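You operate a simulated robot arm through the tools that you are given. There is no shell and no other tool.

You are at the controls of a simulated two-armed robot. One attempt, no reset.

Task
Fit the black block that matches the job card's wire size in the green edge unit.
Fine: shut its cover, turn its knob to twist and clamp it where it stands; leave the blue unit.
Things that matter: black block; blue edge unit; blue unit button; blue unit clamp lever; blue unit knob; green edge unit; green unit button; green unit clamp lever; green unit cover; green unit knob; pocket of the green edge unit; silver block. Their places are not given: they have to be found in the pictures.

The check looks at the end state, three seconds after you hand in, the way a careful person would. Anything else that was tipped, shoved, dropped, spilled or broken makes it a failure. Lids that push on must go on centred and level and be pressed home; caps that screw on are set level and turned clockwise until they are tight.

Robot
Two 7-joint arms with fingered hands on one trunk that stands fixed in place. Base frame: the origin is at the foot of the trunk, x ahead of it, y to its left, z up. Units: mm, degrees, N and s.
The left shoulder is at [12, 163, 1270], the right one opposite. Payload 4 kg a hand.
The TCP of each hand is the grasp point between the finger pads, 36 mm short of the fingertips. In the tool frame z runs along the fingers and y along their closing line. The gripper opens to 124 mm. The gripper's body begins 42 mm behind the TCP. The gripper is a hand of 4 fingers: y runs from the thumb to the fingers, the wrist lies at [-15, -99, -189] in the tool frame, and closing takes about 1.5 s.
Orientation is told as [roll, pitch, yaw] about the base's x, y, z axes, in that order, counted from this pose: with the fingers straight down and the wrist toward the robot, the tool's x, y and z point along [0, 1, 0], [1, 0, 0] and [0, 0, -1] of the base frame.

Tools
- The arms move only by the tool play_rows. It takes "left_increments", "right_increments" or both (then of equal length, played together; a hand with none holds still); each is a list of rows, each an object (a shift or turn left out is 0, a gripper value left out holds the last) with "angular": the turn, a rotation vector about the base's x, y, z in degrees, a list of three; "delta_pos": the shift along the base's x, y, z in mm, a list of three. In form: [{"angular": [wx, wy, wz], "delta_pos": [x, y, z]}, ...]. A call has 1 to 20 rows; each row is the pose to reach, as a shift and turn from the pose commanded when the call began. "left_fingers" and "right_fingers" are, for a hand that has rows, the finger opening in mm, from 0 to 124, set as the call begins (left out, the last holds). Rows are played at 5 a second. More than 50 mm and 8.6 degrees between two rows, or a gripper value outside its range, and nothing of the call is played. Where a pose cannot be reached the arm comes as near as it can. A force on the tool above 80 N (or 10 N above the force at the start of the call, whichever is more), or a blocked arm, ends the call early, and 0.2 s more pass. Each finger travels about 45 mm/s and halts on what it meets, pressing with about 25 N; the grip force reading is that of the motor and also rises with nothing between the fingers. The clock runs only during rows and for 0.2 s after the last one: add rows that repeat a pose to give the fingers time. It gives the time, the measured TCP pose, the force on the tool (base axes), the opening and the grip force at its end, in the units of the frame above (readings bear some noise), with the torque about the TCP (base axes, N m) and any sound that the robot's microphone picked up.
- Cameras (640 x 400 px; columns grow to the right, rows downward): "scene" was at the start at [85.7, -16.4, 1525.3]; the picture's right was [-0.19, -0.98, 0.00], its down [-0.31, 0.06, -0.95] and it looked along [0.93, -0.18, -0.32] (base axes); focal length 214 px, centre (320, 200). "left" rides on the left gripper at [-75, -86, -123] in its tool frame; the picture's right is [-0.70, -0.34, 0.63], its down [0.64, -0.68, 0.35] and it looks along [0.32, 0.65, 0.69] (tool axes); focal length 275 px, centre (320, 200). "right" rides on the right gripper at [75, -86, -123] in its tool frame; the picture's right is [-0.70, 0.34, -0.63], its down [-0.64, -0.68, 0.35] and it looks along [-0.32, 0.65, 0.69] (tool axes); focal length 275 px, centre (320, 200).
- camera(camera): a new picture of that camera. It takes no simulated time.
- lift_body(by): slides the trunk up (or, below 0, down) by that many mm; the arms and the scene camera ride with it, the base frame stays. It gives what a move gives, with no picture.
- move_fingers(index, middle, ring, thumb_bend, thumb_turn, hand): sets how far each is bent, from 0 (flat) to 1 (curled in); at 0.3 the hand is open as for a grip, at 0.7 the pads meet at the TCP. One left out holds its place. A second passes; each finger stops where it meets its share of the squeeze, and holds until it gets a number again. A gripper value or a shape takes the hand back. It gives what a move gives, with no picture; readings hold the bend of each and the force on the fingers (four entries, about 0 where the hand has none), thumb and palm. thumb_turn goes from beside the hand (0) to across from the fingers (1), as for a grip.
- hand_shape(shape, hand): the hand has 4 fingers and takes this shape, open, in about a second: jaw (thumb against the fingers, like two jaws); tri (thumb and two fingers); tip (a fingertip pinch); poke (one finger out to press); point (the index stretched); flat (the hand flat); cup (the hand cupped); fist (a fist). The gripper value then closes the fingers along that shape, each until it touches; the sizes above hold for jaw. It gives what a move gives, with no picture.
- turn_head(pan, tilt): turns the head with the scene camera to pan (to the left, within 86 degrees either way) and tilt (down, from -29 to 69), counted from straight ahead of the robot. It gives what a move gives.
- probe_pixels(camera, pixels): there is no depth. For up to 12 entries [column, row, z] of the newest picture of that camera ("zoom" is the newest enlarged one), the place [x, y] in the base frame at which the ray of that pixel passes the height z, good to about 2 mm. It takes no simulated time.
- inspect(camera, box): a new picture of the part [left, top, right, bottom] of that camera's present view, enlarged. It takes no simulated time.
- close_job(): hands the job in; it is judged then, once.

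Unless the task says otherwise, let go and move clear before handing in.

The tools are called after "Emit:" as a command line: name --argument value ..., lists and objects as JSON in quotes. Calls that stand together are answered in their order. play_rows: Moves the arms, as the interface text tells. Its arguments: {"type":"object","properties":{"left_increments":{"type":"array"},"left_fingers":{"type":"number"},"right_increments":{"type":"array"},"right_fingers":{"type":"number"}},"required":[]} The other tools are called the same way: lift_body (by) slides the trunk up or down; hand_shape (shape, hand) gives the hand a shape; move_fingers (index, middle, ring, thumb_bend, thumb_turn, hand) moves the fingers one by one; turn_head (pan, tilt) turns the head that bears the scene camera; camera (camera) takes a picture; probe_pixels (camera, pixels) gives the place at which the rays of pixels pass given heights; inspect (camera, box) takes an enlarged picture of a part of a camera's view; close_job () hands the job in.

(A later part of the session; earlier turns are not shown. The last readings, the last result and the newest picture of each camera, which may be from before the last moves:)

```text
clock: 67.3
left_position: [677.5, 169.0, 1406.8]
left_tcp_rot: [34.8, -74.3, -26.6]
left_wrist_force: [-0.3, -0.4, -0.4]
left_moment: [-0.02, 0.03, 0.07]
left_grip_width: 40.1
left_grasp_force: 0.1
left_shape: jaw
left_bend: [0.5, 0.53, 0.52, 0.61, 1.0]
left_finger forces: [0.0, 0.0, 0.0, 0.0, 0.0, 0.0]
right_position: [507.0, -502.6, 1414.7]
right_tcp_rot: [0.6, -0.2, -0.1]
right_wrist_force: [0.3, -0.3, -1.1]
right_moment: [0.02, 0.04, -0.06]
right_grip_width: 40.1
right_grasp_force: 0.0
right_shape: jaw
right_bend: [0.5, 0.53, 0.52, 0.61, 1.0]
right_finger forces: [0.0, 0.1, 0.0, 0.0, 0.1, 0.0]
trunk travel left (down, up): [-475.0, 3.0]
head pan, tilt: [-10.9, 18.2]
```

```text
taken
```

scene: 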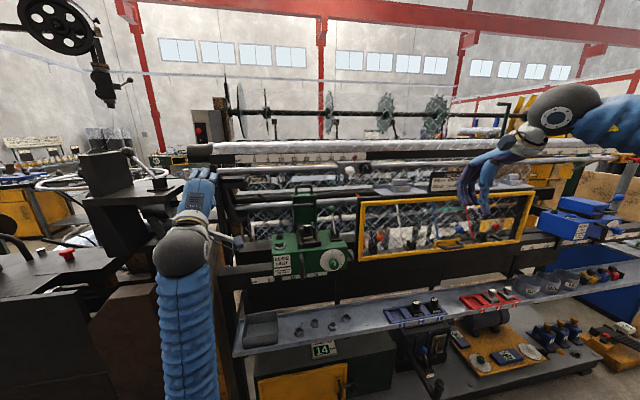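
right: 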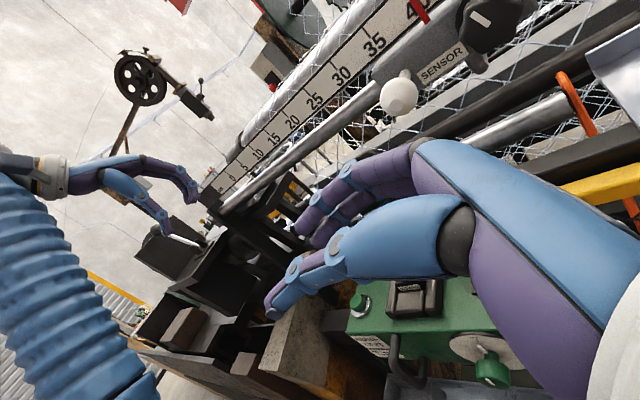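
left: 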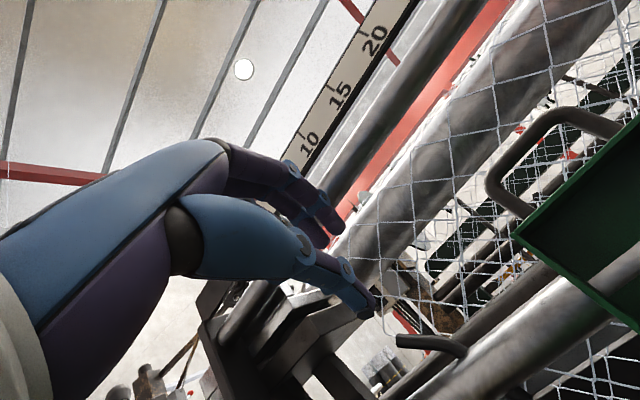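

The left arm is parked at (677,169,1407). I'll pull it a bit further back, then lower the trunk by 200 mm with both hands in open space.

Emit:
play_rows --left_increments '[{"delta_pos": [-35, 15, 5]}, {"delta_pos": [-70, 30, 10]}, {"delta_pos": [-105, 45, 15]}, {"delta_pos": [-105, 45, 15]}]'

Emit:
lift_body --by -100

Emit:
camera --camera "scene"

```text
clock: 68.3
left_position: [593.3, 212.0, 1425.0]
left_tcp_rot: [34.7, -74.3, -26.5]
left_wrist_force: [0.2, 0.4, -0.7]
left_moment: [0.01, 0.01, -0.01]
left_grip_width: 40.2
left_grasp_force: 0.0
left_shape: jaw
left_bend: [0.5, 0.53, 0.52, 0.61, 1.0]
left_finger forces: [0.0, 0.0, 0.0, 0.1, 0.0, 0.0]
left hand out of reach, approached as far as the arm can: row 3, 4
right_position: [506.6, -502.9, 1416.4]
right_tcp_rot: [0.7, -0.1, 0.0]
right_wrist_force: [0.1, -1.0, 0.2]
right_moment: [-0.05, -0.01, -0.01]
right_grip_width: 40.2
right_grasp_force: 0.1
right_shape: jaw
right_bend: [0.5, 0.53, 0.52, 0.61, 1.0]
right_finger forces: [0.0, 0.1, 0.1, 0.1, 0.1, 0.0]
trunk travel left (down, up): [-475.0, 3.0]
head pan, tilt: [-10.9, 18.2]
```

```text
clock: 69.6
left_position: [601.4, 210.9, 1310.4]
left_tcp_rot: [32.8, -73.3, -24.5]
left_wrist_force: [0.2, 0.3, 0.6]
left_moment: [0.0, -0.02, -0.02]
left_grip_width: 40.0
left_grasp_force: 0.1
left_shape: jaw
left_bend: [0.5, 0.53, 0.52, 0.61, 1.0]
left_finger forces: [0.0, 0.0, 0.1, 0.0, 0.0, 0.1]
right_position: [507.7, -500.3, 1317.2]
right_tcp_rot: [0.6, -0.2, 0.0]
right_wrist_force: [-0.3, 0.2, 0.5]
right_moment: [0.01, -0.02, -0.01]
right_grip_width: 40.3
right_grasp_force: 0.1
right_shape: jaw
right_bend: [0.5, 0.53, 0.52, 0.61, 1.0]
right_finger forces: [0.1, 0.0, 0.0, 0.0, 0.0, 0.0]
trunk travel left (down, up): [-375.0, 103.0]
head pan, tilt: [-10.9, 18.2]
```

```text
taken
```

scene: 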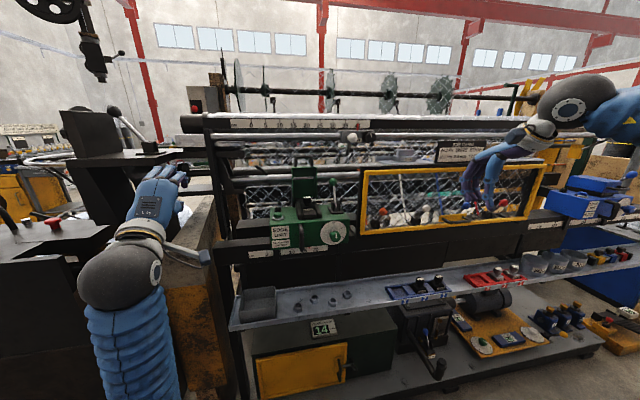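

The trunk is down 100 mm and all is well. Now I'll bring the right hand back in front of the handle while pitching it toward -75°, to see whether the rising forearm frees the wrist.

Emit:
play_rows --right_increments '[{"delta_pos": [25, 35, 10], "angular": [0, -7, 0]}, {"delta_pos": [50, 70, 20], "angular": [0, -14, 0]}, {"delta_pos": [75, 105, 30], "angular": [0, -21, 0]}, {"delta_pos": [100, 140, 40], "angular": [0, -28, 0]}, {"delta_pos": [125, 175, 50], "angular": [0, -35, 0]}, {"delta_pos": [150, 210, 55], "angular": [0, -42, 0]}, {"delta_pos": [175, 245, 60], "angular": [0, -49, 0]}, {"delta_pos": [200, 280, 65], "angular": [0, -56, 0]}, {"delta_pos": [225, 315, 70], "angular": [0, -63, 0]}, {"delta_pos": [250, 345, 70], "angular": [0, -69, 0]}, {"delta_pos": [275, 375, 70], "angular": [0, -75, 0]}, {"delta_pos": [300, 384, 60], "angular": [0, -75, 0]}, {"delta_pos": [300, 384, 60], "angular": [0, -75, 0]}]'

Emit:
camera --camera "scene"

Emit:
camera --camera "right"

```text
clock: 72.4
left_position: [602.8, 211.5, 1311.0]
left_tcp_rot: [32.7, -73.3, -24.6]
left_wrist_force: [0.7, 0.3, 0.3]
left_moment: [-0.01, 0.0, -0.05]
left_grip_width: 40.2
left_grasp_force: 0.0
left_shape: jaw
left_bend: [0.5, 0.53, 0.52, 0.61, 1.0]
left_finger forces: [0.0, 0.0, 0.0, 0.0, 0.1, 0.0]
right_position: [715.6, -150.6, 1399.0]
right_tcp_rot: [-1.5, -59.8, 5.5]
right_wrist_force: [0.4, -0.9, 0.2]
right_moment: [0.02, -0.02, 0.01]
right_grip_width: 39.9
right_grasp_force: 0.1
right_shape: jaw
right_bend: [0.5, 0.53, 0.52, 0.61, 1.0]
right_finger forces: [0.1, 0.0, 0.1, 0.0, 0.0, 0.0]
right hand out of reach, approached as far as the arm can: row 9, 10, 11, 12, 13
trunk travel left (down, up): [-375.0, 103.0]
head pan, tilt: [-10.9, 18.2]
```

```text
taken
```

scene: 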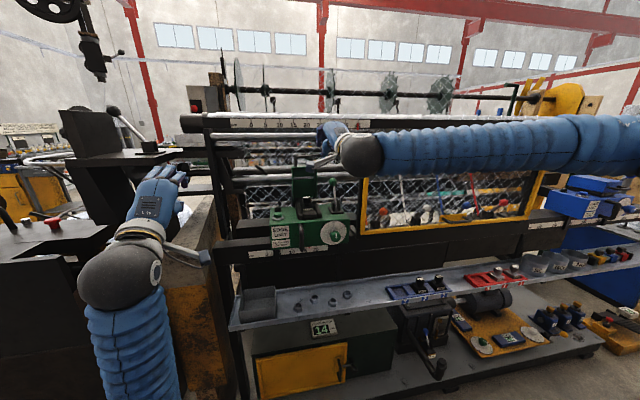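

```text
taken
```

right: 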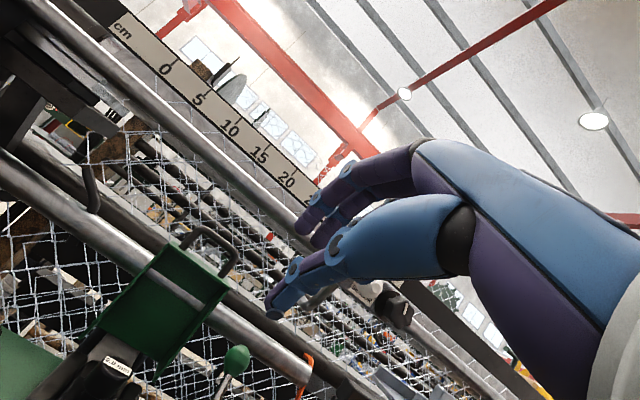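

The pitch limit is still about -60°, because this forearm comes in from the right. I'll instead use an orientation in line with the forearm: fingers pointing left-forward, tilted so they go over and behind the bar with the thumb in front, low enough to pass under the sensor. First I'll unwind to neutral in open space.

Emit:
play_rows --right_increments '[{"delta_pos": [-10, -20, -10], "angular": [-0.2, 7.5, -0.5]}, {"delta_pos": [-20, -40, -20], "angular": [-0.4, 15, -1]}, {"delta_pos": [-30, -60, -30], "angular": [-0.6, 22.5, -1.6]}, {"delta_pos": [-40, -80, -40], "angular": [-0.8, 30, -2.1]}, {"delta_pos": [-50, -100, -50], "angular": [-0.9, 37.5, -2.6]}, {"delta_pos": [-60, -120, -60], "angular": [-1.1, 45, -3.2]}, {"delta_pos": [-70, -140, -70], "angular": [-1.3, 52.5, -3.7]}, {"delta_pos": [-75, -150, -70], "angular": [-1.5, 59.8, -4.2]}, {"delta_pos": [-75, -150, -70], "angular": [-1.5, 59.8, -4.2]}]'

Emit:
play_rows --right_increments '[{"angular": [8.5, 0, 0]}, {"angular": [17, 0, 0]}, {"angular": [25.5, 0, 0]}, {"angular": [34, 0, 0]}, {"angular": [42.5, 0, 0]}, {"angular": [51, 0, 0]}, {"angular": [59.5, 0, 0]}, {"angular": [68, 0, 0]}, {"angular": [76.5, 0, 0]}, {"angular": [85, 0, 0]}, {"angular": [90, 0, 0]}, {"angular": [90, 0, 0]}]'

```text
clock: 74.4
left_position: [602.2, 211.7, 1312.1]
left_tcp_rot: [32.8, -73.3, -24.7]
left_wrist_force: [0.0, -0.1, 1.2]
left_moment: [0.04, -0.02, -0.03]
left_grip_width: 40.0
left_grasp_force: 0.1
left_shape: jaw
left_bend: [0.5, 0.53, 0.52, 0.61, 1.0]
left_finger forces: [0.0, 0.1, 0.1, 0.1, 0.1, 0.0]
right_position: [639.1, -299.3, 1328.8]
right_tcp_rot: [0.1, 0.0, 0.0]
right_wrist_force: [-0.9, 0.2, 0.1]
right_moment: [0.0, 0.02, -0.01]
right_grip_width: 40.1
right_grasp_force: 0.1
right_shape: jaw
right_bend: [0.5, 0.53, 0.52, 0.61, 1.0]
right_finger forces: [0.0, 0.0, 0.0, 0.1, 0.0, 0.0]
trunk travel left (down, up): [-375.0, 103.0]
head pan, tilt: [-10.9, 18.2]
```

```text
clock: 77.0
left_position: [602.7, 212.7, 1311.3]
left_tcp_rot: [32.9, -73.3, -24.6]
left_wrist_force: [0.1, 0.2, -0.6]
left_moment: [-0.01, -0.04, 0.02]
left_grip_width: 40.5
left_grasp_force: 0.0
left_shape: jaw
left_bend: [0.5, 0.53, 0.52, 0.61, 1.0]
left_finger forces: [0.1, 0.0, 0.0, 0.1, 0.0, 0.1]
right_position: [640.9, -299.5, 1329.1]
right_tcp_rot: [90.1, -0.1, -0.2]
right_wrist_force: [-0.8, 0.2, -0.9]
right_moment: [-0.01, -0.03, 0.0]
right_grip_width: 40.0
right_grasp_force: 0.0
right_shape: jaw
right_bend: [0.5, 0.53, 0.52, 0.61, 1.0]
right_finger forces: [0.0, 0.0, 0.1, 0.1, 0.1, 0.0]
trunk travel left (down, up): [-375.0, 103.0]
head pan, tilt: [-10.9, 18.2]
```

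The 90° roll was reached fully. Now I'll tilt about y by -45° and then yaw by -40°.

Emit:
play_rows --right_increments '[{"angular": [0, -8, 0]}, {"angular": [0, -16, 0]}, {"angular": [0, -24, 0]}, {"angular": [0, -32, 0]}, {"angular": [0, -40, 0]}, {"angular": [0, -45, 0]}, {"angular": [0, -45, 0]}]'

Emit:
play_rows --right_increments '[{"angular": [0, 0, -8], "delta_pos": [10, 10, 0]}, {"angular": [0, 0, -16], "delta_pos": [20, 20, 0]}, {"angular": [0, 0, -24], "delta_pos": [30, 30, 0]}, {"angular": [0, 0, -32], "delta_pos": [40, 40, 0]}, {"angular": [0, 0, -40], "delta_pos": [50, 50, 0]}, {"angular": [0, 0, -40], "delta_pos": [50, 50, 0]}]'

Emit:
camera --camera "scene"

Emit:
camera --camera "right"

```text
clock: 78.8
left_position: [600.1, 211.6, 1313.2]
left_tcp_rot: [32.9, -73.4, -24.9]
left_wrist_force: [-0.7, 0.4, 0.8]
left_moment: [-0.02, -0.01, -0.02]
left_grip_width: 40.2
left_grasp_force: 0.0
left_shape: jaw
left_bend: [0.5, 0.53, 0.52, 0.61, 1.0]
left_finger forces: [0.0, 0.1, 0.0, 0.1, 0.0, 0.1]
right_position: [705.6, -373.1, 1376.5]
right_tcp_rot: [114.2, -23.9, -30.5]
right_wrist_force: [-1.1, -0.2, 0.3]
right_moment: [-0.02, 0.06, -0.05]
right_grip_width: 40.1
right_grasp_force: 0.0
right_shape: jaw
right_bend: [0.5, 0.53, 0.52, 0.61, 1.0]
right_finger forces: [0.0, 0.1, 0.0, 0.1, 0.1, 0.1]
right hand out of reach, approached as far as the arm can: row 1, 2, 3, 4, 5, 6
trunk travel left (down, up): [-375.0, 103.0]
head pan, tilt: [-10.9, 18.2]
stopped in row 7 (right hand): the arm was blocked; the commanded pose is now the measured one
```

```text
clock: 80.2
left_position: [601.7, 209.2, 1310.4]
left_tcp_rot: [32.9, -73.2, -24.8]
left_wrist_force: [0.0, 0.3, -0.3]
left_moment: [-0.01, 0.01, -0.02]
left_grip_width: 40.3
left_grasp_force: 0.1
left_shape: jaw
left_bend: [0.5, 0.53, 0.52, 0.61, 1.0]
left_finger forces: [0.1, 0.0, 0.0, 0.0, 0.0, 0.0]
right_position: [758.2, -325.6, 1372.4]
right_tcp_rot: [114.1, -23.7, -70.7]
right_wrist_force: [-0.5, 0.2, -0.5]
right_moment: [-0.04, 0.0, 0.03]
right_grip_width: 39.7
right_grasp_force: 0.1
right_shape: jaw
right_bend: [0.5, 0.53, 0.52, 0.61, 1.0]
right_finger forces: [0.0, 0.1, 0.1, 0.1, 0.0, 0.0]
trunk travel left (down, up): [-375.0, 103.0]
head pan, tilt: [-10.9, 18.2]
```

```text
taken
```

scene: 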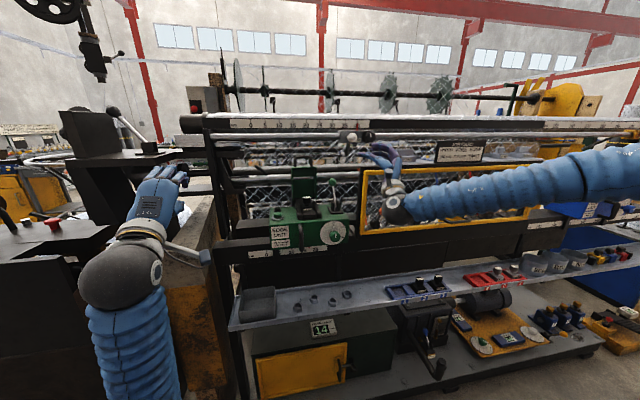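

```text
taken
```

right: 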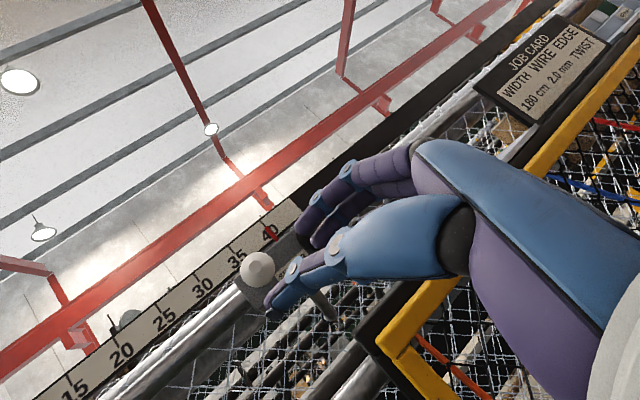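

The arm wandered into a pose near the sensor, so I'll back straight off and unwind. I now plan to pinch the cover's right side flange (y≈-167, front edge x≈959), which sits lower and clear of the upper rod and sensor.

Emit:
play_rows --right_increments '[{"delta_pos": [-20, 0, -4], "angular": [-5.9, 5.5, 1.6]}, {"delta_pos": [-40, 0, -8], "angular": [-11.8, 11, 3.3]}, {"delta_pos": [-60, 0, -12], "angular": [-17.7, 16.6, 4.9]}, {"delta_pos": [-80, 0, -16], "angular": [-23.6, 22.1, 6.6]}, {"delta_pos": [-100, 0, -20], "angular": [-29.5, 27.6, 8.2]}, {"delta_pos": [-110, 0, -25], "angular": [-35.4, 33.1, 9.9]}, {"delta_pos": [-120, 0, -30], "angular": [-41.3, 38.7, 11.5]}, {"delta_pos": [-130, 0, -35], "angular": [-47.2, 44.2, 13.1]}, {"delta_pos": [-138, 0, -40], "angular": [-53.1, 49.7, 14.8]}, {"delta_pos": [-138, 0, -40], "angular": [-59, 55.2, 16.4]}, {"delta_pos": [-138, 0, -40], "angular": [-64.9, 60.7, 18.1]}, {"delta_pos": [-138, 0, -40], "angular": [-70.8, 66.3, 19.7]}, {"delta_pos": [-138, 0, -40], "angular": [-76.7, 71.8, 21.4]}, {"delta_pos": [-138, 0, -40], "angular": [-82.6, 77.3, 23]}, {"delta_pos": [-138, 0, -40], "angular": [-82.6, 77.3, 23]}]'

Emit:
camera --camera "scene"

```text
clock: 83.4
left_position: [601.4, 209.1, 1311.3]
left_tcp_rot: [32.9, -73.2, -24.8]
left_wrist_force: [-0.4, 0.7, 0.4]
left_moment: [0.02, 0.0, 0.02]
left_grip_width: 40.4
left_grasp_force: 0.1
left_shape: jaw
left_bend: [0.5, 0.53, 0.52, 0.61, 1.0]
left_finger forces: [0.0, 0.0, 0.0, 0.0, 0.0, 0.0]
right_position: [619.9, -325.4, 1332.3]
right_tcp_rot: [0.1, 0.4, 0.0]
right_wrist_force: [-0.3, 0.2, -0.3]
right_moment: [-0.02, 0.03, 0.0]
right_grip_width: 40.2
right_grasp_force: 0.2
right_shape: jaw
right_bend: [0.5, 0.53, 0.52, 0.61, 1.0]
right_finger forces: [0.0, 0.0, 0.0, 0.1, 0.0, 0.0]
right hand out of reach, approached as far as the arm can: row 9, 10, 11
trunk travel left (down, up): [-375.0, 103.0]
head pan, tilt: [-10.9, 18.2]
```

```text
taken
```

scene: 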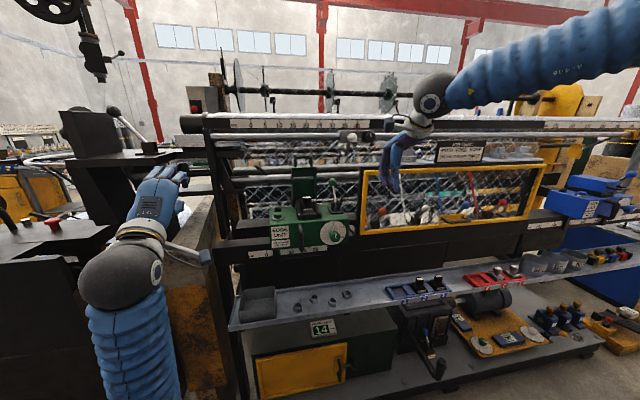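

The right hand is back to neutral at (620,-325,1332). Now I'll yaw it +90° so the jaw closes sideways, then pitch forward.

Emit:
play_rows --right_increments '[{"angular": [0, 0, 8.5]}, {"angular": [0, 0, 17]}, {"angular": [0, 0, 25.5]}, {"angular": [0, 0, 34]}, {"angular": [0, 0, 42.5]}, {"angular": [0, 0, 51]}, {"angular": [0, 0, 59.5]}, {"angular": [0, 0, 68]}, {"angular": [0, 0, 76.5]}, {"angular": [0, 0, 85]}, {"angular": [0, 0, 90]}, {"angular": [0, 0, 90]}]'

Emit:
play_rows --right_increments '[{"angular": [0, -8.5, 0]}, {"angular": [0, -17, 0]}, {"angular": [0, -25.5, 0]}, {"angular": [0, -34, 0]}, {"angular": [0, -42.5, 0]}, {"angular": [0, -51, 0]}, {"angular": [0, -59.5, 0]}, {"angular": [0, -68, 0]}, {"angular": [0, -68, 0]}]'

Emit:
camera --camera "scene"

Emit:
camera --camera "right"

```text
clock: 86.0
left_position: [602.6, 210.5, 1309.2]
left_tcp_rot: [32.8, -73.2, -24.7]
left_wrist_force: [-0.2, -0.5, 0.6]
left_moment: [0.0, 0.01, 0.0]
left_grip_width: 40.2
left_grasp_force: 0.1
left_shape: jaw
left_bend: [0.5, 0.53, 0.52, 0.61, 1.0]
left_finger forces: [0.0, 0.0, 0.0, 0.0, 0.0, 0.0]
right_position: [391.8, -84.9, 1376.8]
right_tcp_rot: [0.1, 2.1, 81.0]
right_wrist_force: [0.1, -0.4, 0.0]
right_moment: [0.0, 0.01, -0.02]
right_grip_width: 40.1
right_grasp_force: 0.1
right_shape: jaw
right_bend: [0.5, 0.53, 0.52, 0.61, 1.0]
right_finger forces: [0.1, 0.0, 0.0, 0.0, 0.1, 0.0]
right hand out of reach, approached as far as the arm can: row 5, 6, 7, 8, 9, 10, 11, 12
trunk travel left (down, up): [-375.0, 103.0]
head pan, tilt: [-10.9, 18.2]
```

```text
clock: 88.0
left_position: [603.4, 211.5, 1310.7]
left_tcp_rot: [32.6, -73.2, -24.6]
left_wrist_force: [0.2, -0.2, -0.9]
left_moment: [-0.01, -0.02, 0.01]
left_grip_width: 40.3
left_grasp_force: 0.0
left_shape: jaw
left_bend: [0.5, 0.53, 0.52, 0.61, 1.0]
left_finger forces: [0.0, 0.1, 0.1, 0.1, 0.0, 0.0]
right_position: [433.1, -70.5, 1431.8]
right_tcp_rot: [-67.4, -7.5, 84.6]
right_wrist_force: [0.3, -0.1, -0.1]
right_moment: [0.0, -0.01, 0.01]
right_grip_width: 40.2
right_grasp_force: 0.0
right_shape: jaw
right_bend: [0.5, 0.53, 0.52, 0.61, 1.0]
right_finger forces: [0.0, 0.0, 0.1, 0.1, 0.0, 0.0]
right hand out of reach, approached as far as the arm can: row 6, 7, 8, 9
trunk travel left (down, up): [-375.0, 103.0]
head pan, tilt: [-10.9, 18.2]
```

```text
taken
```

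scene: 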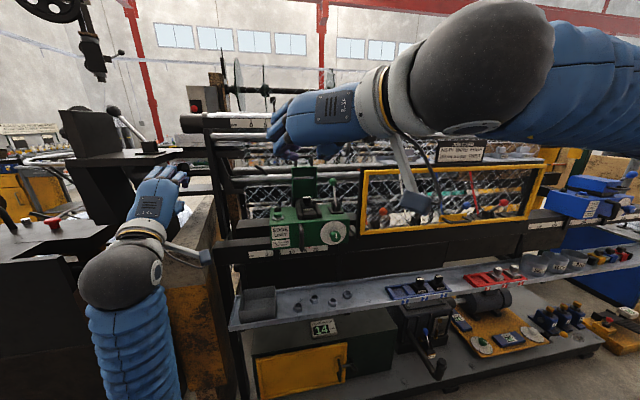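

```text
taken
```

right: 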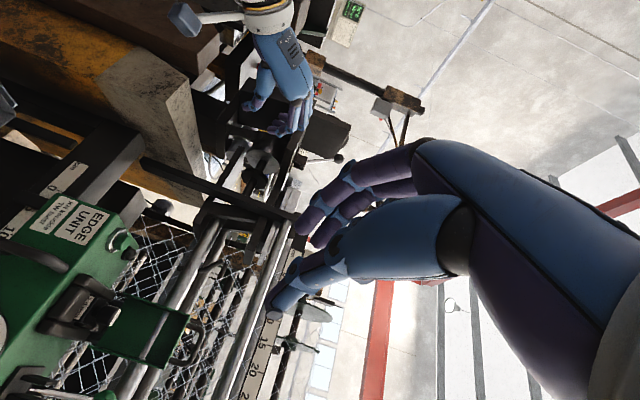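

The wanted orientation was reached (fingers forward, jaw closing sideways), but the hand drifted back to (433,-70,1432). I'll carry it forward in this orientation, stopping well short of the unit to check.

Emit:
play_rows --right_increments '[{"delta_pos": [40, -12, -5]}, {"delta_pos": [80, -24, -10]}, {"delta_pos": [120, -36, -15]}, {"delta_pos": [160, -48, -20]}, {"delta_pos": [200, -60, -25]}, {"delta_pos": [240, -72, -30]}, {"delta_pos": [280, -84, -40]}, {"delta_pos": [280, -84, -40]}]'

Emit:
camera --camera "scene"

```text
clock: 89.8
left_position: [600.5, 212.2, 1312.1]
left_tcp_rot: [32.8, -73.3, -24.7]
left_wrist_force: [-0.7, 0.1, 0.3]
left_moment: [-0.01, -0.01, -0.01]
left_grip_width: 40.2
left_grasp_force: 0.1
left_shape: jaw
left_bend: [0.5, 0.53, 0.52, 0.61, 1.0]
left_finger forces: [0.0, 0.1, 0.0, 0.0, 0.0, 0.0]
right_position: [709.7, -153.4, 1391.5]
right_tcp_rot: [-67.5, -7.5, 84.5]
right_wrist_force: [-0.6, -0.6, 0.6]
right_moment: [-0.01, 0.02, -0.01]
right_grip_width: 40.2
right_grasp_force: 0.1
right_shape: jaw
right_bend: [0.5, 0.53, 0.52, 0.61, 1.0]
right_finger forces: [0.1, 0.0, 0.1, 0.0, 0.0, 0.1]
trunk travel left (down, up): [-375.0, 103.0]
head pan, tilt: [-10.9, 18.2]
```

```text
taken
```

scene: 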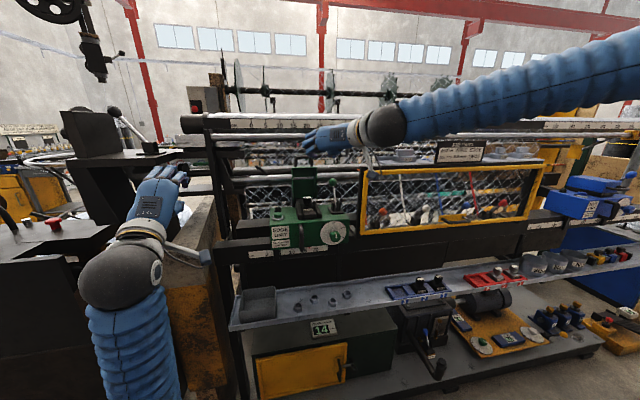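

That works: the hand holds this orientation at (710,-153,1391). I'll advance toward the cover's right flange, staying between the lever ball and the upper rod, and check on the way.

Emit:
play_rows --right_increments '[{"delta_pos": [35, -3, -20]}, {"delta_pos": [70, -6, -40]}, {"delta_pos": [105, -9, -60]}, {"delta_pos": [140, -12, -81]}, {"delta_pos": [140, -12, -81]}]' --right_fingers 50

Emit:
camera --camera "right"

Emit:
inspect --camera "scene" --box '[260, 120, 400, 250]'

```text
clock: 91.0
left_position: [600.0, 211.4, 1310.2]
left_tcp_rot: [32.8, -73.4, -24.6]
left_wrist_force: [0.1, -0.2, -0.3]
left_moment: [-0.05, 0.02, 0.0]
left_grip_width: 39.8
left_grasp_force: 0.0
left_shape: jaw
left_bend: [0.5, 0.53, 0.52, 0.61, 1.0]
left_finger forces: [0.0, 0.0, 0.0, 0.1, 0.1, 0.0]
right_position: [851.8, -165.1, 1312.5]
right_tcp_rot: [-67.5, -7.5, 84.5]
right_wrist_force: [0.1, -0.4, 0.3]
right_moment: [0.01, 0.0, 0.0]
right_grip_width: 50.0
right_grasp_force: 0.1
right_shape: jaw
right_bend: [0.46, 0.5, 0.48, 0.59, 1.0]
right_finger forces: [0.0, 0.0, 0.1, 0.0, 0.0, 0.0]
trunk travel left (down, up): [-375.0, 103.0]
head pan, tilt: [-10.9, 18.2]
```

```text
taken
```

right: 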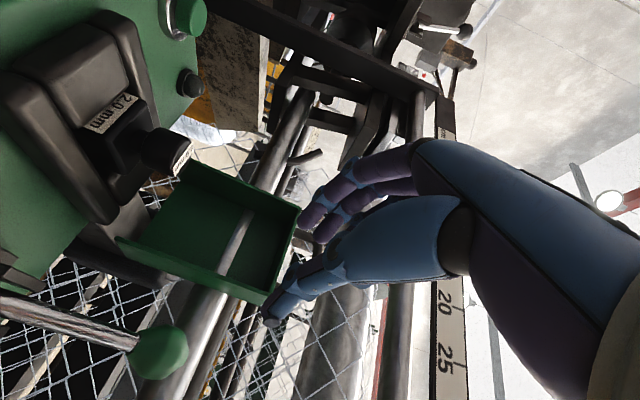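

```text
3.08 times, centred on (330, 185) of scene
```

zoom: 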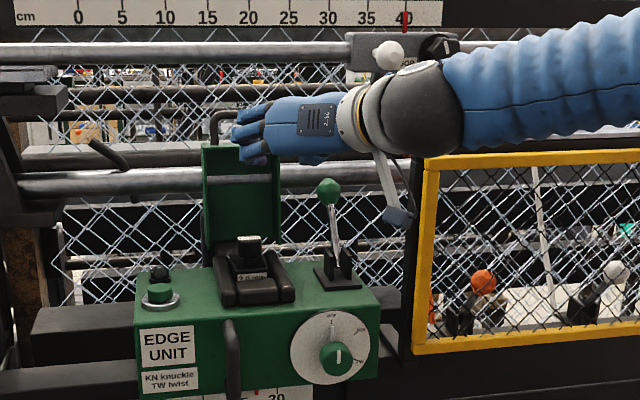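

The hand is in front of the cover, with the flange's top front corner near right pixel (272,300). I'll zoom in there and probe its position before closing in.

Emit:
inspect --camera "right" --box '[100, 150, 340, 350]'

Emit:
inspect --camera "scene" --box '[290, 140, 350, 220]'

```text
2.00 times, centred on (220, 250) of right
```

zoom: 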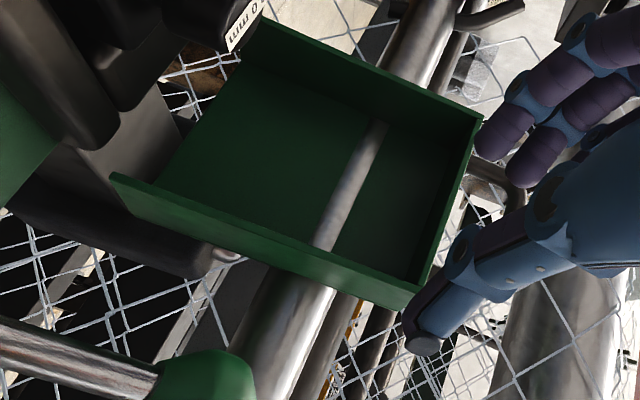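

```text
5.00 times, centred on (320, 180) of scene
```

zoom: 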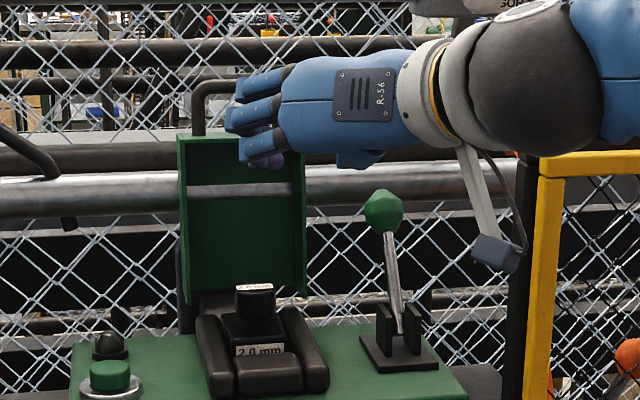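

I'll probe those two plate corners at a few heights to settle the plate's true position.

Emit:
probe_pixels --camera "right" --pixels '[[269, 295, 1300], [269, 295, 1310], [301, 209, 1300], [301, 209, 1310], [301, 209, 1320], [269, 295, 1320]]'

Emit:
probe_pixels --camera "scene" --pixels '[[291.6, 167.4, 1300], [291.6, 167.4, 1310], [317, 167.6, 1300], [317, 167.6, 1310], [298, 156.6, 1340]]'

```text
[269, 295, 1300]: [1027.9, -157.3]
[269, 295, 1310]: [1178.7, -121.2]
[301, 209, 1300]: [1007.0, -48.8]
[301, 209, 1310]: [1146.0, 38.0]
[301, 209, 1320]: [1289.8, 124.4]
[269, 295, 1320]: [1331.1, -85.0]
```

```text
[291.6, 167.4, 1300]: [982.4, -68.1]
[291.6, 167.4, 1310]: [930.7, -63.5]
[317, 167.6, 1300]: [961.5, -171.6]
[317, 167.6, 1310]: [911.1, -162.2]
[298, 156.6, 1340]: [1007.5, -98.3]
```

The plate is at about z 1300 and the right flange at y≈-171. I'll lower to z≈1276 and move forward so the flange goes between thumb and fingers, stopping at x≈925 for a look.

Emit:
play_rows --right_increments '[{"delta_pos": [0, -3, -18]}, {"delta_pos": [10, -5, -36]}, {"delta_pos": [40, -5, -36]}, {"delta_pos": [73, -5, -36]}, {"delta_pos": [73, -5, -36]}]'

Emit:
inspect --camera "right" --box '[100, 150, 340, 350]'

Emit:
inspect --camera "scene" --box '[290, 140, 350, 220]'

```text
clock: 92.2
left_position: [602.1, 209.9, 1310.8]
left_tcp_rot: [32.8, -73.2, -24.7]
left_wrist_force: [-0.7, 0.1, -0.1]
left_moment: [0.02, 0.03, 0.0]
left_grip_width: 40.2
left_grasp_force: 0.0
left_shape: jaw
left_bend: [0.5, 0.53, 0.52, 0.61, 1.0]
left_finger forces: [0.0, 0.0, 0.0, 0.0, 0.0, 0.0]
right_position: [925.0, -170.9, 1275.1]
right_tcp_rot: [-67.4, -7.6, 84.6]
right_wrist_force: [-1.5, -0.3, -0.9]
right_moment: [-0.01, 0.01, -0.01]
right_grip_width: 49.8
right_grasp_force: 0.1
right_shape: jaw
right_bend: [0.46, 0.5, 0.48, 0.59, 1.0]
right_finger forces: [0.0, 0.1, 0.9, 0.0, 0.0, 0.0]
trunk travel left (down, up): [-375.0, 103.0]
head pan, tilt: [-10.9, 18.2]
```

```text
2.00 times, centred on (220, 250) of right
```

zoom: 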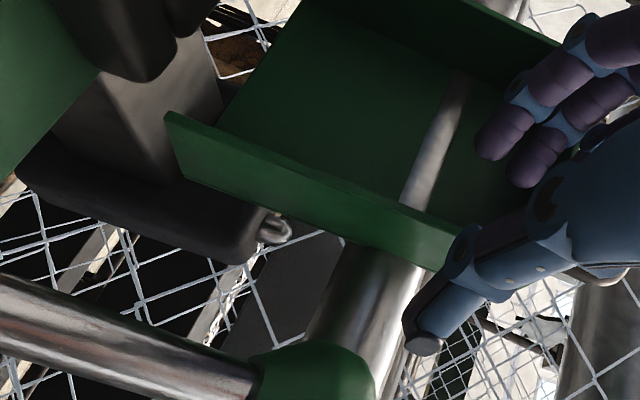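

```text
5.00 times, centred on (320, 180) of scene
```

zoom: 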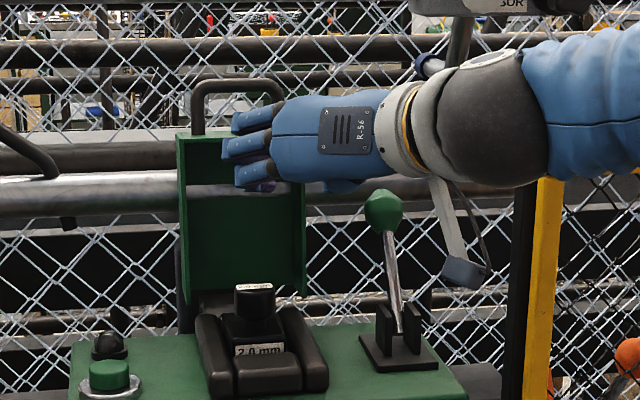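

The top finger is just touching the end plate's front edge (ring 0.9 N). I'll back off 15 mm, lower 28 mm so all three fingers go under the plate inside the box, narrow the jaw a little, and go forward again.

Emit:
play_rows --right_increments '[{"delta_pos": [-15, 0, 0]}, {"delta_pos": [-15, 0, -15]}, {"delta_pos": [-15, 0, -28]}, {"delta_pos": [0, 0, -28]}, {"delta_pos": [12, 0, -28]}, {"delta_pos": [12, 0, -28]}]' --right_fingers 38

Emit:
inspect --camera "right" --box '[100, 150, 340, 350]'

Emit:
inspect --camera "scene" --box '[290, 150, 350, 220]'

```text
clock: 93.6
left_position: [602.0, 211.1, 1309.6]
left_tcp_rot: [32.7, -73.1, -24.6]
left_wrist_force: [-0.1, -0.2, -0.4]
left_moment: [0.0, 0.0, 0.0]
left_grip_width: 40.3
left_grasp_force: 0.0
left_shape: jaw
left_bend: [0.5, 0.53, 0.52, 0.61, 1.0]
left_finger forces: [0.0, 0.0, 0.0, 0.0, 0.0, 0.0]
right_position: [937.1, -170.6, 1247.1]
right_tcp_rot: [-67.5, -7.5, 84.5]
right_wrist_force: [0.1, -0.3, -0.2]
right_moment: [0.02, 0.03, 0.0]
right_grip_width: 38.2
right_grasp_force: 0.0
right_shape: jaw
right_bend: [0.51, 0.54, 0.53, 0.61, 1.0]
right_finger forces: [0.0, 0.1, 0.0, 0.0, 0.1, 0.1]
trunk travel left (down, up): [-375.0, 103.0]
head pan, tilt: [-10.9, 18.2]
```

```text
2.00 times, centred on (220, 250) of right
```

zoom: 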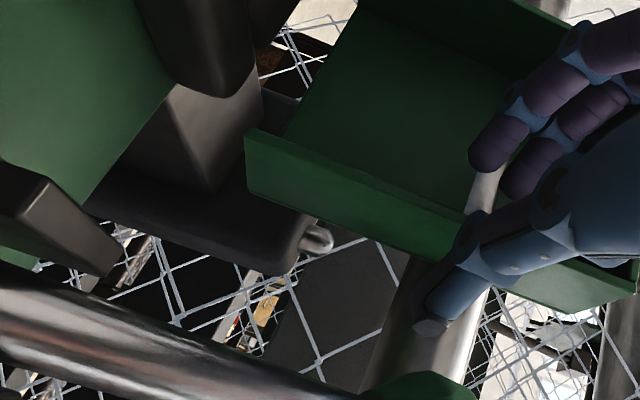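

```text
5.71 times, centred on (320, 185) of scene
```

zoom: 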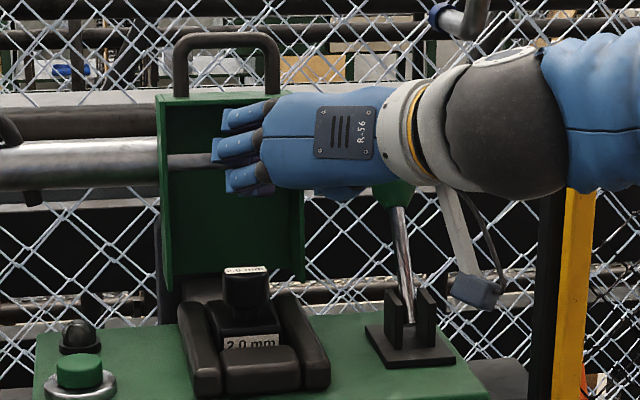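

The flange now runs between the fingers (inside the box) and the thumb (outside), with no contact. I'll go 12 mm further and close gently on the flange.

Emit:
play_rows --right_increments '[{"delta_pos": [6, 0, 0]}, {"delta_pos": [12, 0, 0]}, {"delta_pos": [12, 0, 0]}]'

Emit:
play_rows --right_increments '[{"delta_pos": [0, 0, 0]}, {"delta_pos": [0, 0, 0]}, {"delta_pos": [0, 0, 0]}, {"delta_pos": [0, 0, 0]}, {"delta_pos": [0, 0, 0]}, {"delta_pos": [0, 0, 0]}]' --right_fingers 0

Emit:
inspect --camera "right" --box '[100, 150, 340, 350]'

Emit:
inspect --camera "scene" --box '[270, 150, 360, 270]'

```text
clock: 94.4
left_position: [601.9, 211.1, 1310.7]
left_tcp_rot: [32.6, -73.1, -24.6]
left_wrist_force: [-0.4, -0.1, 0.2]
left_moment: [-0.03, 0.02, 0.0]
left_grip_width: 40.3
left_grasp_force: 0.0
left_shape: jaw
left_bend: [0.5, 0.53, 0.52, 0.61, 1.0]
left_finger forces: [0.1, 0.0, 0.0, 0.0, 0.0, 0.0]
right_position: [948.8, -171.0, 1246.4]
right_tcp_rot: [-67.4, -7.6, 84.5]
right_wrist_force: [-0.5, 0.3, -0.5]
right_moment: [-0.03, -0.01, -0.02]
right_grip_width: 38.4
right_grasp_force: 0.1
right_shape: jaw
right_bend: [0.51, 0.54, 0.53, 0.61, 1.0]
right_finger forces: [0.0, 0.0, 0.1, 0.1, 0.0, 0.1]
trunk travel left (down, up): [-375.0, 103.0]
head pan, tilt: [-10.9, 18.2]
```

```text
clock: 95.8
left_position: [601.8, 210.9, 1311.6]
left_tcp_rot: [32.7, -73.1, -24.8]
left_wrist_force: [0.8, -0.3, -0.2]
left_moment: [-0.02, -0.02, 0.01]
left_grip_width: 40.3
left_grasp_force: 0.1
left_shape: jaw
left_bend: [0.5, 0.53, 0.52, 0.61, 1.0]
left_finger forces: [0.0, 0.1, 0.1, 0.0, 0.1, 0.0]
right_position: [949.4, -171.6, 1245.7]
right_tcp_rot: [-67.4, -7.4, 84.5]
right_wrist_force: [-1.7, -1.4, -1.1]
right_moment: [0.01, 0.0, 0.33]
right_grip_width: 6.9
right_grasp_force: 25.4
right_shape: jaw
right_bend: [0.7, 0.68, 0.66, 0.66, 1.0]
right_finger forces: [13.4, 7.6, 3.6, 0.0, 26.2, 0.0]
trunk travel left (down, up): [-375.0, 103.0]
head pan, tilt: [-10.9, 18.2]
```

```text
2.00 times, centred on (220, 250) of right
```

zoom: 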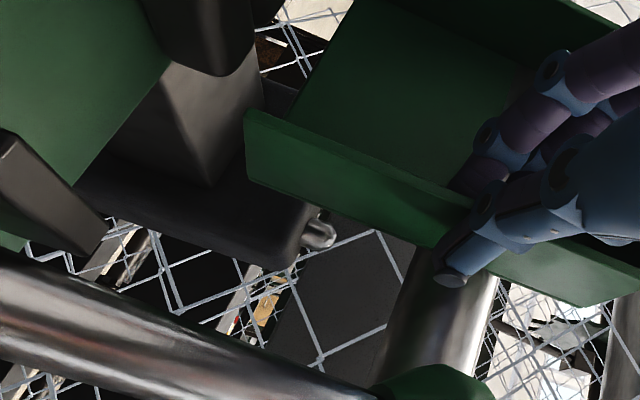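

```text
3.33 times, centred on (315, 210) of scene
```

zoom: 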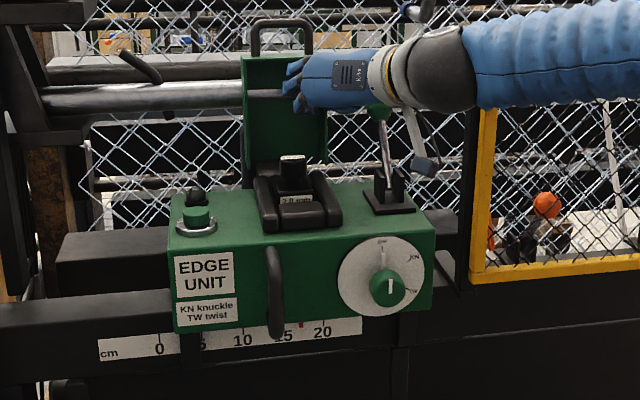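

The pinch holds the flange (6.9 mm, thumb 26 N) and the unit hasn't moved. I'll pull the cover forward along its hinge arc, first to about 15°, and look.

Emit:
play_rows --right_increments '[{"delta_pos": [-4, 0, 0]}, {"delta_pos": [-9, 0, 0]}, {"delta_pos": [-13, 0, -0.3]}, {"delta_pos": [-17, 0, -0.6]}, {"delta_pos": [-21, 0, -1.3]}, {"delta_pos": [-25.5, 0, -2]}, {"delta_pos": [-25.5, 0, -2]}]'

Emit:
inspect --camera "scene" --box '[270, 140, 360, 260]'

Emit:
inspect --camera "right" --box '[100, 100, 400, 350]'

```text
clock: 97.4
left_position: [602.8, 211.8, 1311.2]
left_tcp_rot: [32.8, -73.2, -24.6]
left_wrist_force: [-0.1, -0.3, -0.1]
left_moment: [-0.02, -0.01, -0.01]
left_grip_width: 40.3
left_grasp_force: 0.0
left_shape: jaw
left_bend: [0.5, 0.53, 0.52, 0.61, 1.0]
left_finger forces: [0.0, 0.0, 0.0, 0.1, 0.0, 0.0]
right_position: [924.2, -170.8, 1244.3]
right_tcp_rot: [-67.5, -7.6, 84.5]
right_wrist_force: [5.3, -1.7, 6.4]
right_moment: [-0.04, -0.6, 0.41]
right_grip_width: 7.3
right_grasp_force: 25.1
right_shape: jaw
right_bend: [0.7, 0.68, 0.65, 0.66, 1.0]
right_finger forces: [11.8, 9.2, 4.6, 0.1, 23.2, 0.0]
trunk travel left (down, up): [-375.0, 103.0]
head pan, tilt: [-10.9, 18.2]
```

```text
3.33 times, centred on (315, 200) of scene
```

zoom: 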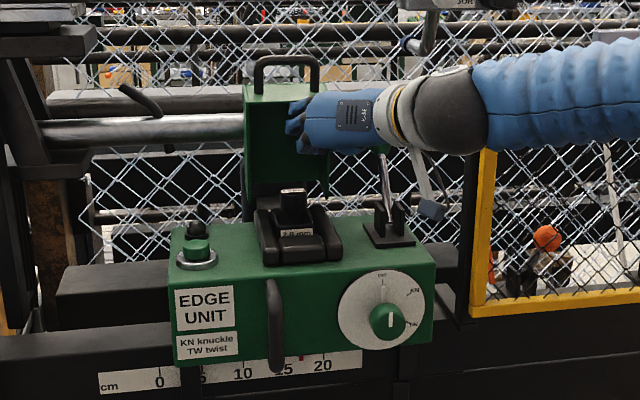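

```text
1.60 times, centred on (250, 225) of right
```

zoom: 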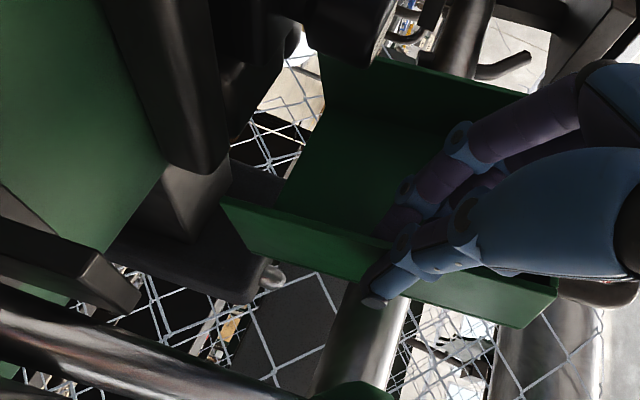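

The cover is following: its end plate now tilts forward in the scene view at (283,95). I'll continue to about 30°.

Emit:
play_rows --right_increments '[{"delta_pos": [-5, 0, -1]}, {"delta_pos": [-10, 0, -2.5]}, {"delta_pos": [-15, 0, -4.5]}, {"delta_pos": [-20, 0, -6.5]}, {"delta_pos": [-24, 0, -8.5]}, {"delta_pos": [-24, 0, -8.5]}]'

Emit:
inspect --camera "scene" --box '[270, 140, 360, 260]'

Emit:
inspect --camera "right" --box '[100, 100, 400, 350]'

```text
clock: 98.8
left_position: [602.8, 210.6, 1311.0]
left_tcp_rot: [32.7, -73.2, -24.5]
left_wrist_force: [0.5, -0.7, 0.8]
left_moment: [-0.02, -0.02, -0.05]
left_grip_width: 39.8
left_grasp_force: 0.0
left_shape: jaw
left_bend: [0.5, 0.53, 0.52, 0.61, 1.0]
left_finger forces: [0.0, 0.1, 0.0, 0.1, 0.0, 0.0]
right_position: [900.3, -169.9, 1234.4]
right_tcp_rot: [-67.2, -7.5, 84.7]
right_wrist_force: [5.8, -1.3, -2.1]
right_moment: [-0.17, -0.36, 0.29]
right_grip_width: 4.0
right_grasp_force: 25.1
right_shape: jaw
right_bend: [0.7, 0.69, 0.66, 0.67, 1.0]
right_finger forces: [9.5, 5.9, 8.4, 0.1, 17.2, 0.1]
trunk travel left (down, up): [-375.0, 103.0]
head pan, tilt: [-10.9, 18.2]
```

```text
3.33 times, centred on (315, 200) of scene
```

zoom: 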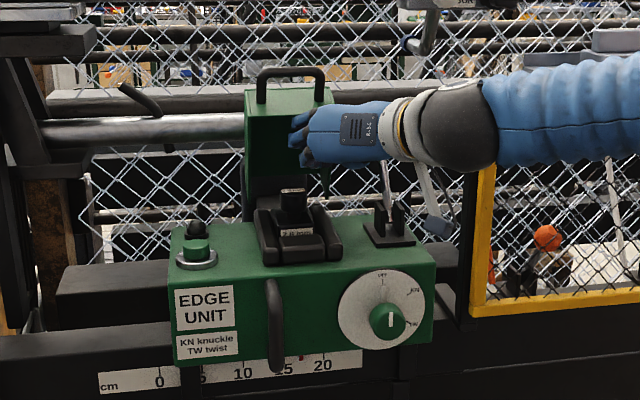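

```text
1.60 times, centred on (250, 225) of right
```

zoom: 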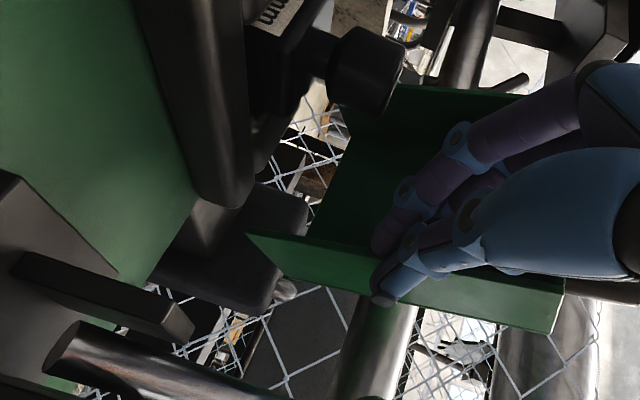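

The cover is at roughly 28°. Lowering the hand further would bring its knuckles over the block's knob, so I'll open the fingers here, check whether the cover holds, then slide the hand straight back out from under the end plate.

Emit:
play_rows --right_increments '[{"delta_pos": [0, 0, 0]}, {"delta_pos": [0, 0, 0]}, {"delta_pos": [0, 0, 0]}, {"delta_pos": [-5, 0, 0]}]' --right_fingers 34

Emit:
inspect --camera "scene" --box '[270, 140, 360, 260]'

Emit:
inspect --camera "right" --box '[100, 100, 400, 350]'

```text
clock: 99.8
left_position: [601.6, 210.8, 1310.3]
left_tcp_rot: [32.7, -73.1, -24.5]
left_wrist_force: [0.3, -0.1, 0.5]
left_moment: [-0.01, 0.0, 0.0]
left_grip_width: 40.3
left_grasp_force: 0.0
left_shape: jaw
left_bend: [0.5, 0.53, 0.52, 0.61, 1.0]
left_finger forces: [0.0, 0.0, 0.0, 0.0, 0.1, 0.1]
right_position: [894.1, -170.4, 1236.9]
right_tcp_rot: [-67.4, -7.5, 84.4]
right_wrist_force: [-0.1, 0.3, -0.1]
right_moment: [-0.01, -0.01, 0.0]
right_grip_width: 33.8
right_grasp_force: 0.0
right_shape: jaw
right_bend: [0.53, 0.56, 0.55, 0.62, 1.0]
right_finger forces: [0.0, 0.1, 0.0, 0.0, 0.1, 0.0]
trunk travel left (down, up): [-375.0, 103.0]
head pan, tilt: [-10.9, 18.2]
```

```text
3.33 times, centred on (315, 200) of scene
```

zoom: 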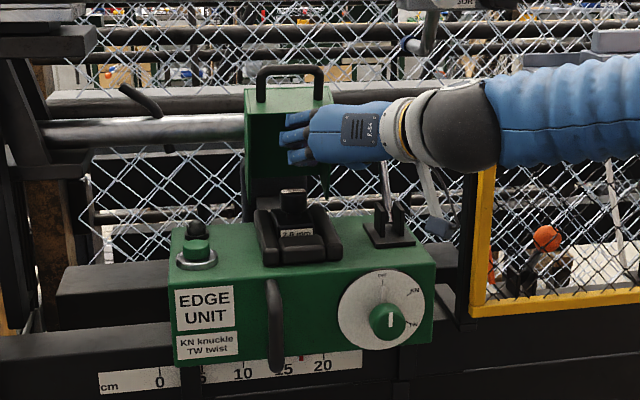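

```text
1.60 times, centred on (250, 225) of right
```

zoom: 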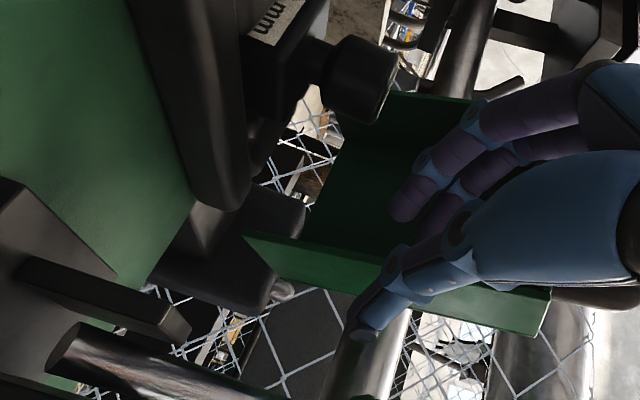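

The hinge has friction and the cover stays where I left it. Now that it leans forward, pressing down on its handle from above will close it. I'll slide the hand out, close the fingers, and bring it up above the handle.

Emit:
play_rows --right_increments '[{"delta_pos": [-35, 0, 0]}, {"delta_pos": [-75, 0, 0]}, {"delta_pos": [-115, 0, 5]}, {"delta_pos": [-130, 0, 40]}, {"delta_pos": [-130, 10, 80]}, {"delta_pos": [-125, 25, 115]}, {"delta_pos": [-110, 45, 140]}, {"delta_pos": [-90, 51, 148]}, {"delta_pos": [-90, 51, 148]}]' --right_fingers 34

Emit:
play_rows --right_increments '[{"delta_pos": [0, 0, 0]}, {"delta_pos": [0, 0, 0]}, {"delta_pos": [0, 0, 0]}, {"delta_pos": [0, 0, 0]}]' --right_fingers 4

Emit:
inspect --camera "scene" --box '[260, 120, 380, 260]'

Emit:
camera --camera "right"

```text
clock: 101.8
left_position: [600.6, 210.8, 1310.8]
left_tcp_rot: [32.7, -73.1, -24.7]
left_wrist_force: [-0.7, -0.5, -0.4]
left_moment: [-0.02, -0.01, -0.04]
left_grip_width: 40.2
left_grasp_force: 0.0
left_shape: jaw
left_bend: [0.5, 0.53, 0.52, 0.61, 1.0]
left_finger forces: [0.1, 0.1, 0.0, 0.0, 0.0, 0.0]
right_position: [803.2, -118.1, 1385.8]
right_tcp_rot: [-67.4, -7.6, 84.5]
right_wrist_force: [1.0, -0.2, -0.3]
right_moment: [0.02, -0.03, -0.02]
right_grip_width: 33.6
right_grasp_force: 0.1
right_shape: jaw
right_bend: [0.53, 0.56, 0.55, 0.62, 1.0]
right_finger forces: [0.0, 0.0, 0.0, 0.1, 0.0, 0.1]
trunk travel left (down, up): [-375.0, 103.0]
head pan, tilt: [-10.9, 18.2]
```

```text
clock: 102.8
left_position: [601.3, 210.6, 1311.0]
left_tcp_rot: [32.7, -73.2, -24.5]
left_wrist_force: [0.2, 0.3, -0.5]
left_moment: [0.0, -0.01, -0.01]
left_grip_width: 40.4
left_grasp_force: 0.0
left_shape: jaw
left_bend: [0.5, 0.53, 0.52, 0.61, 1.0]
left_finger forces: [0.0, 0.0, 0.1, 0.0, 0.1, 0.1]
right_position: [805.1, -119.4, 1385.2]
right_tcp_rot: [-67.4, -7.5, 84.5]
right_wrist_force: [-0.3, 0.6, 0.2]
right_moment: [0.0, -0.01, -0.02]
right_grip_width: 4.4
right_grasp_force: 0.1
right_shape: jaw
right_bend: [0.68, 0.68, 0.68, 0.69, 1.0]
right_finger forces: [0.0, 0.1, 0.0, 0.1, 0.0, 0.0]
trunk travel left (down, up): [-375.0, 103.0]
head pan, tilt: [-10.9, 18.2]
```

```text
2.86 times, centred on (320, 190) of scene
```

zoom: 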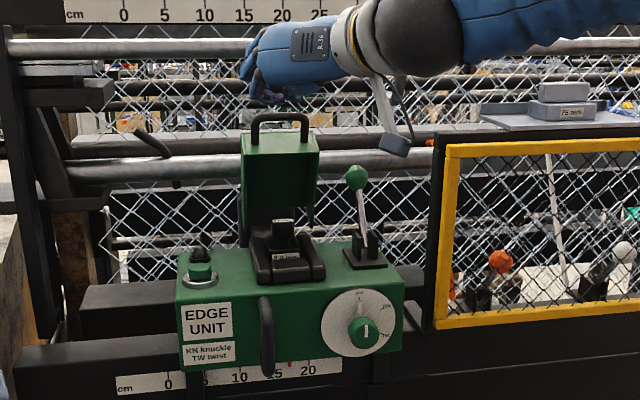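

```text
taken
```

right: 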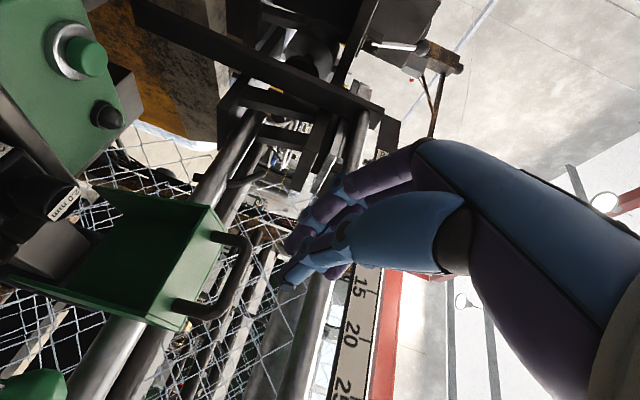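

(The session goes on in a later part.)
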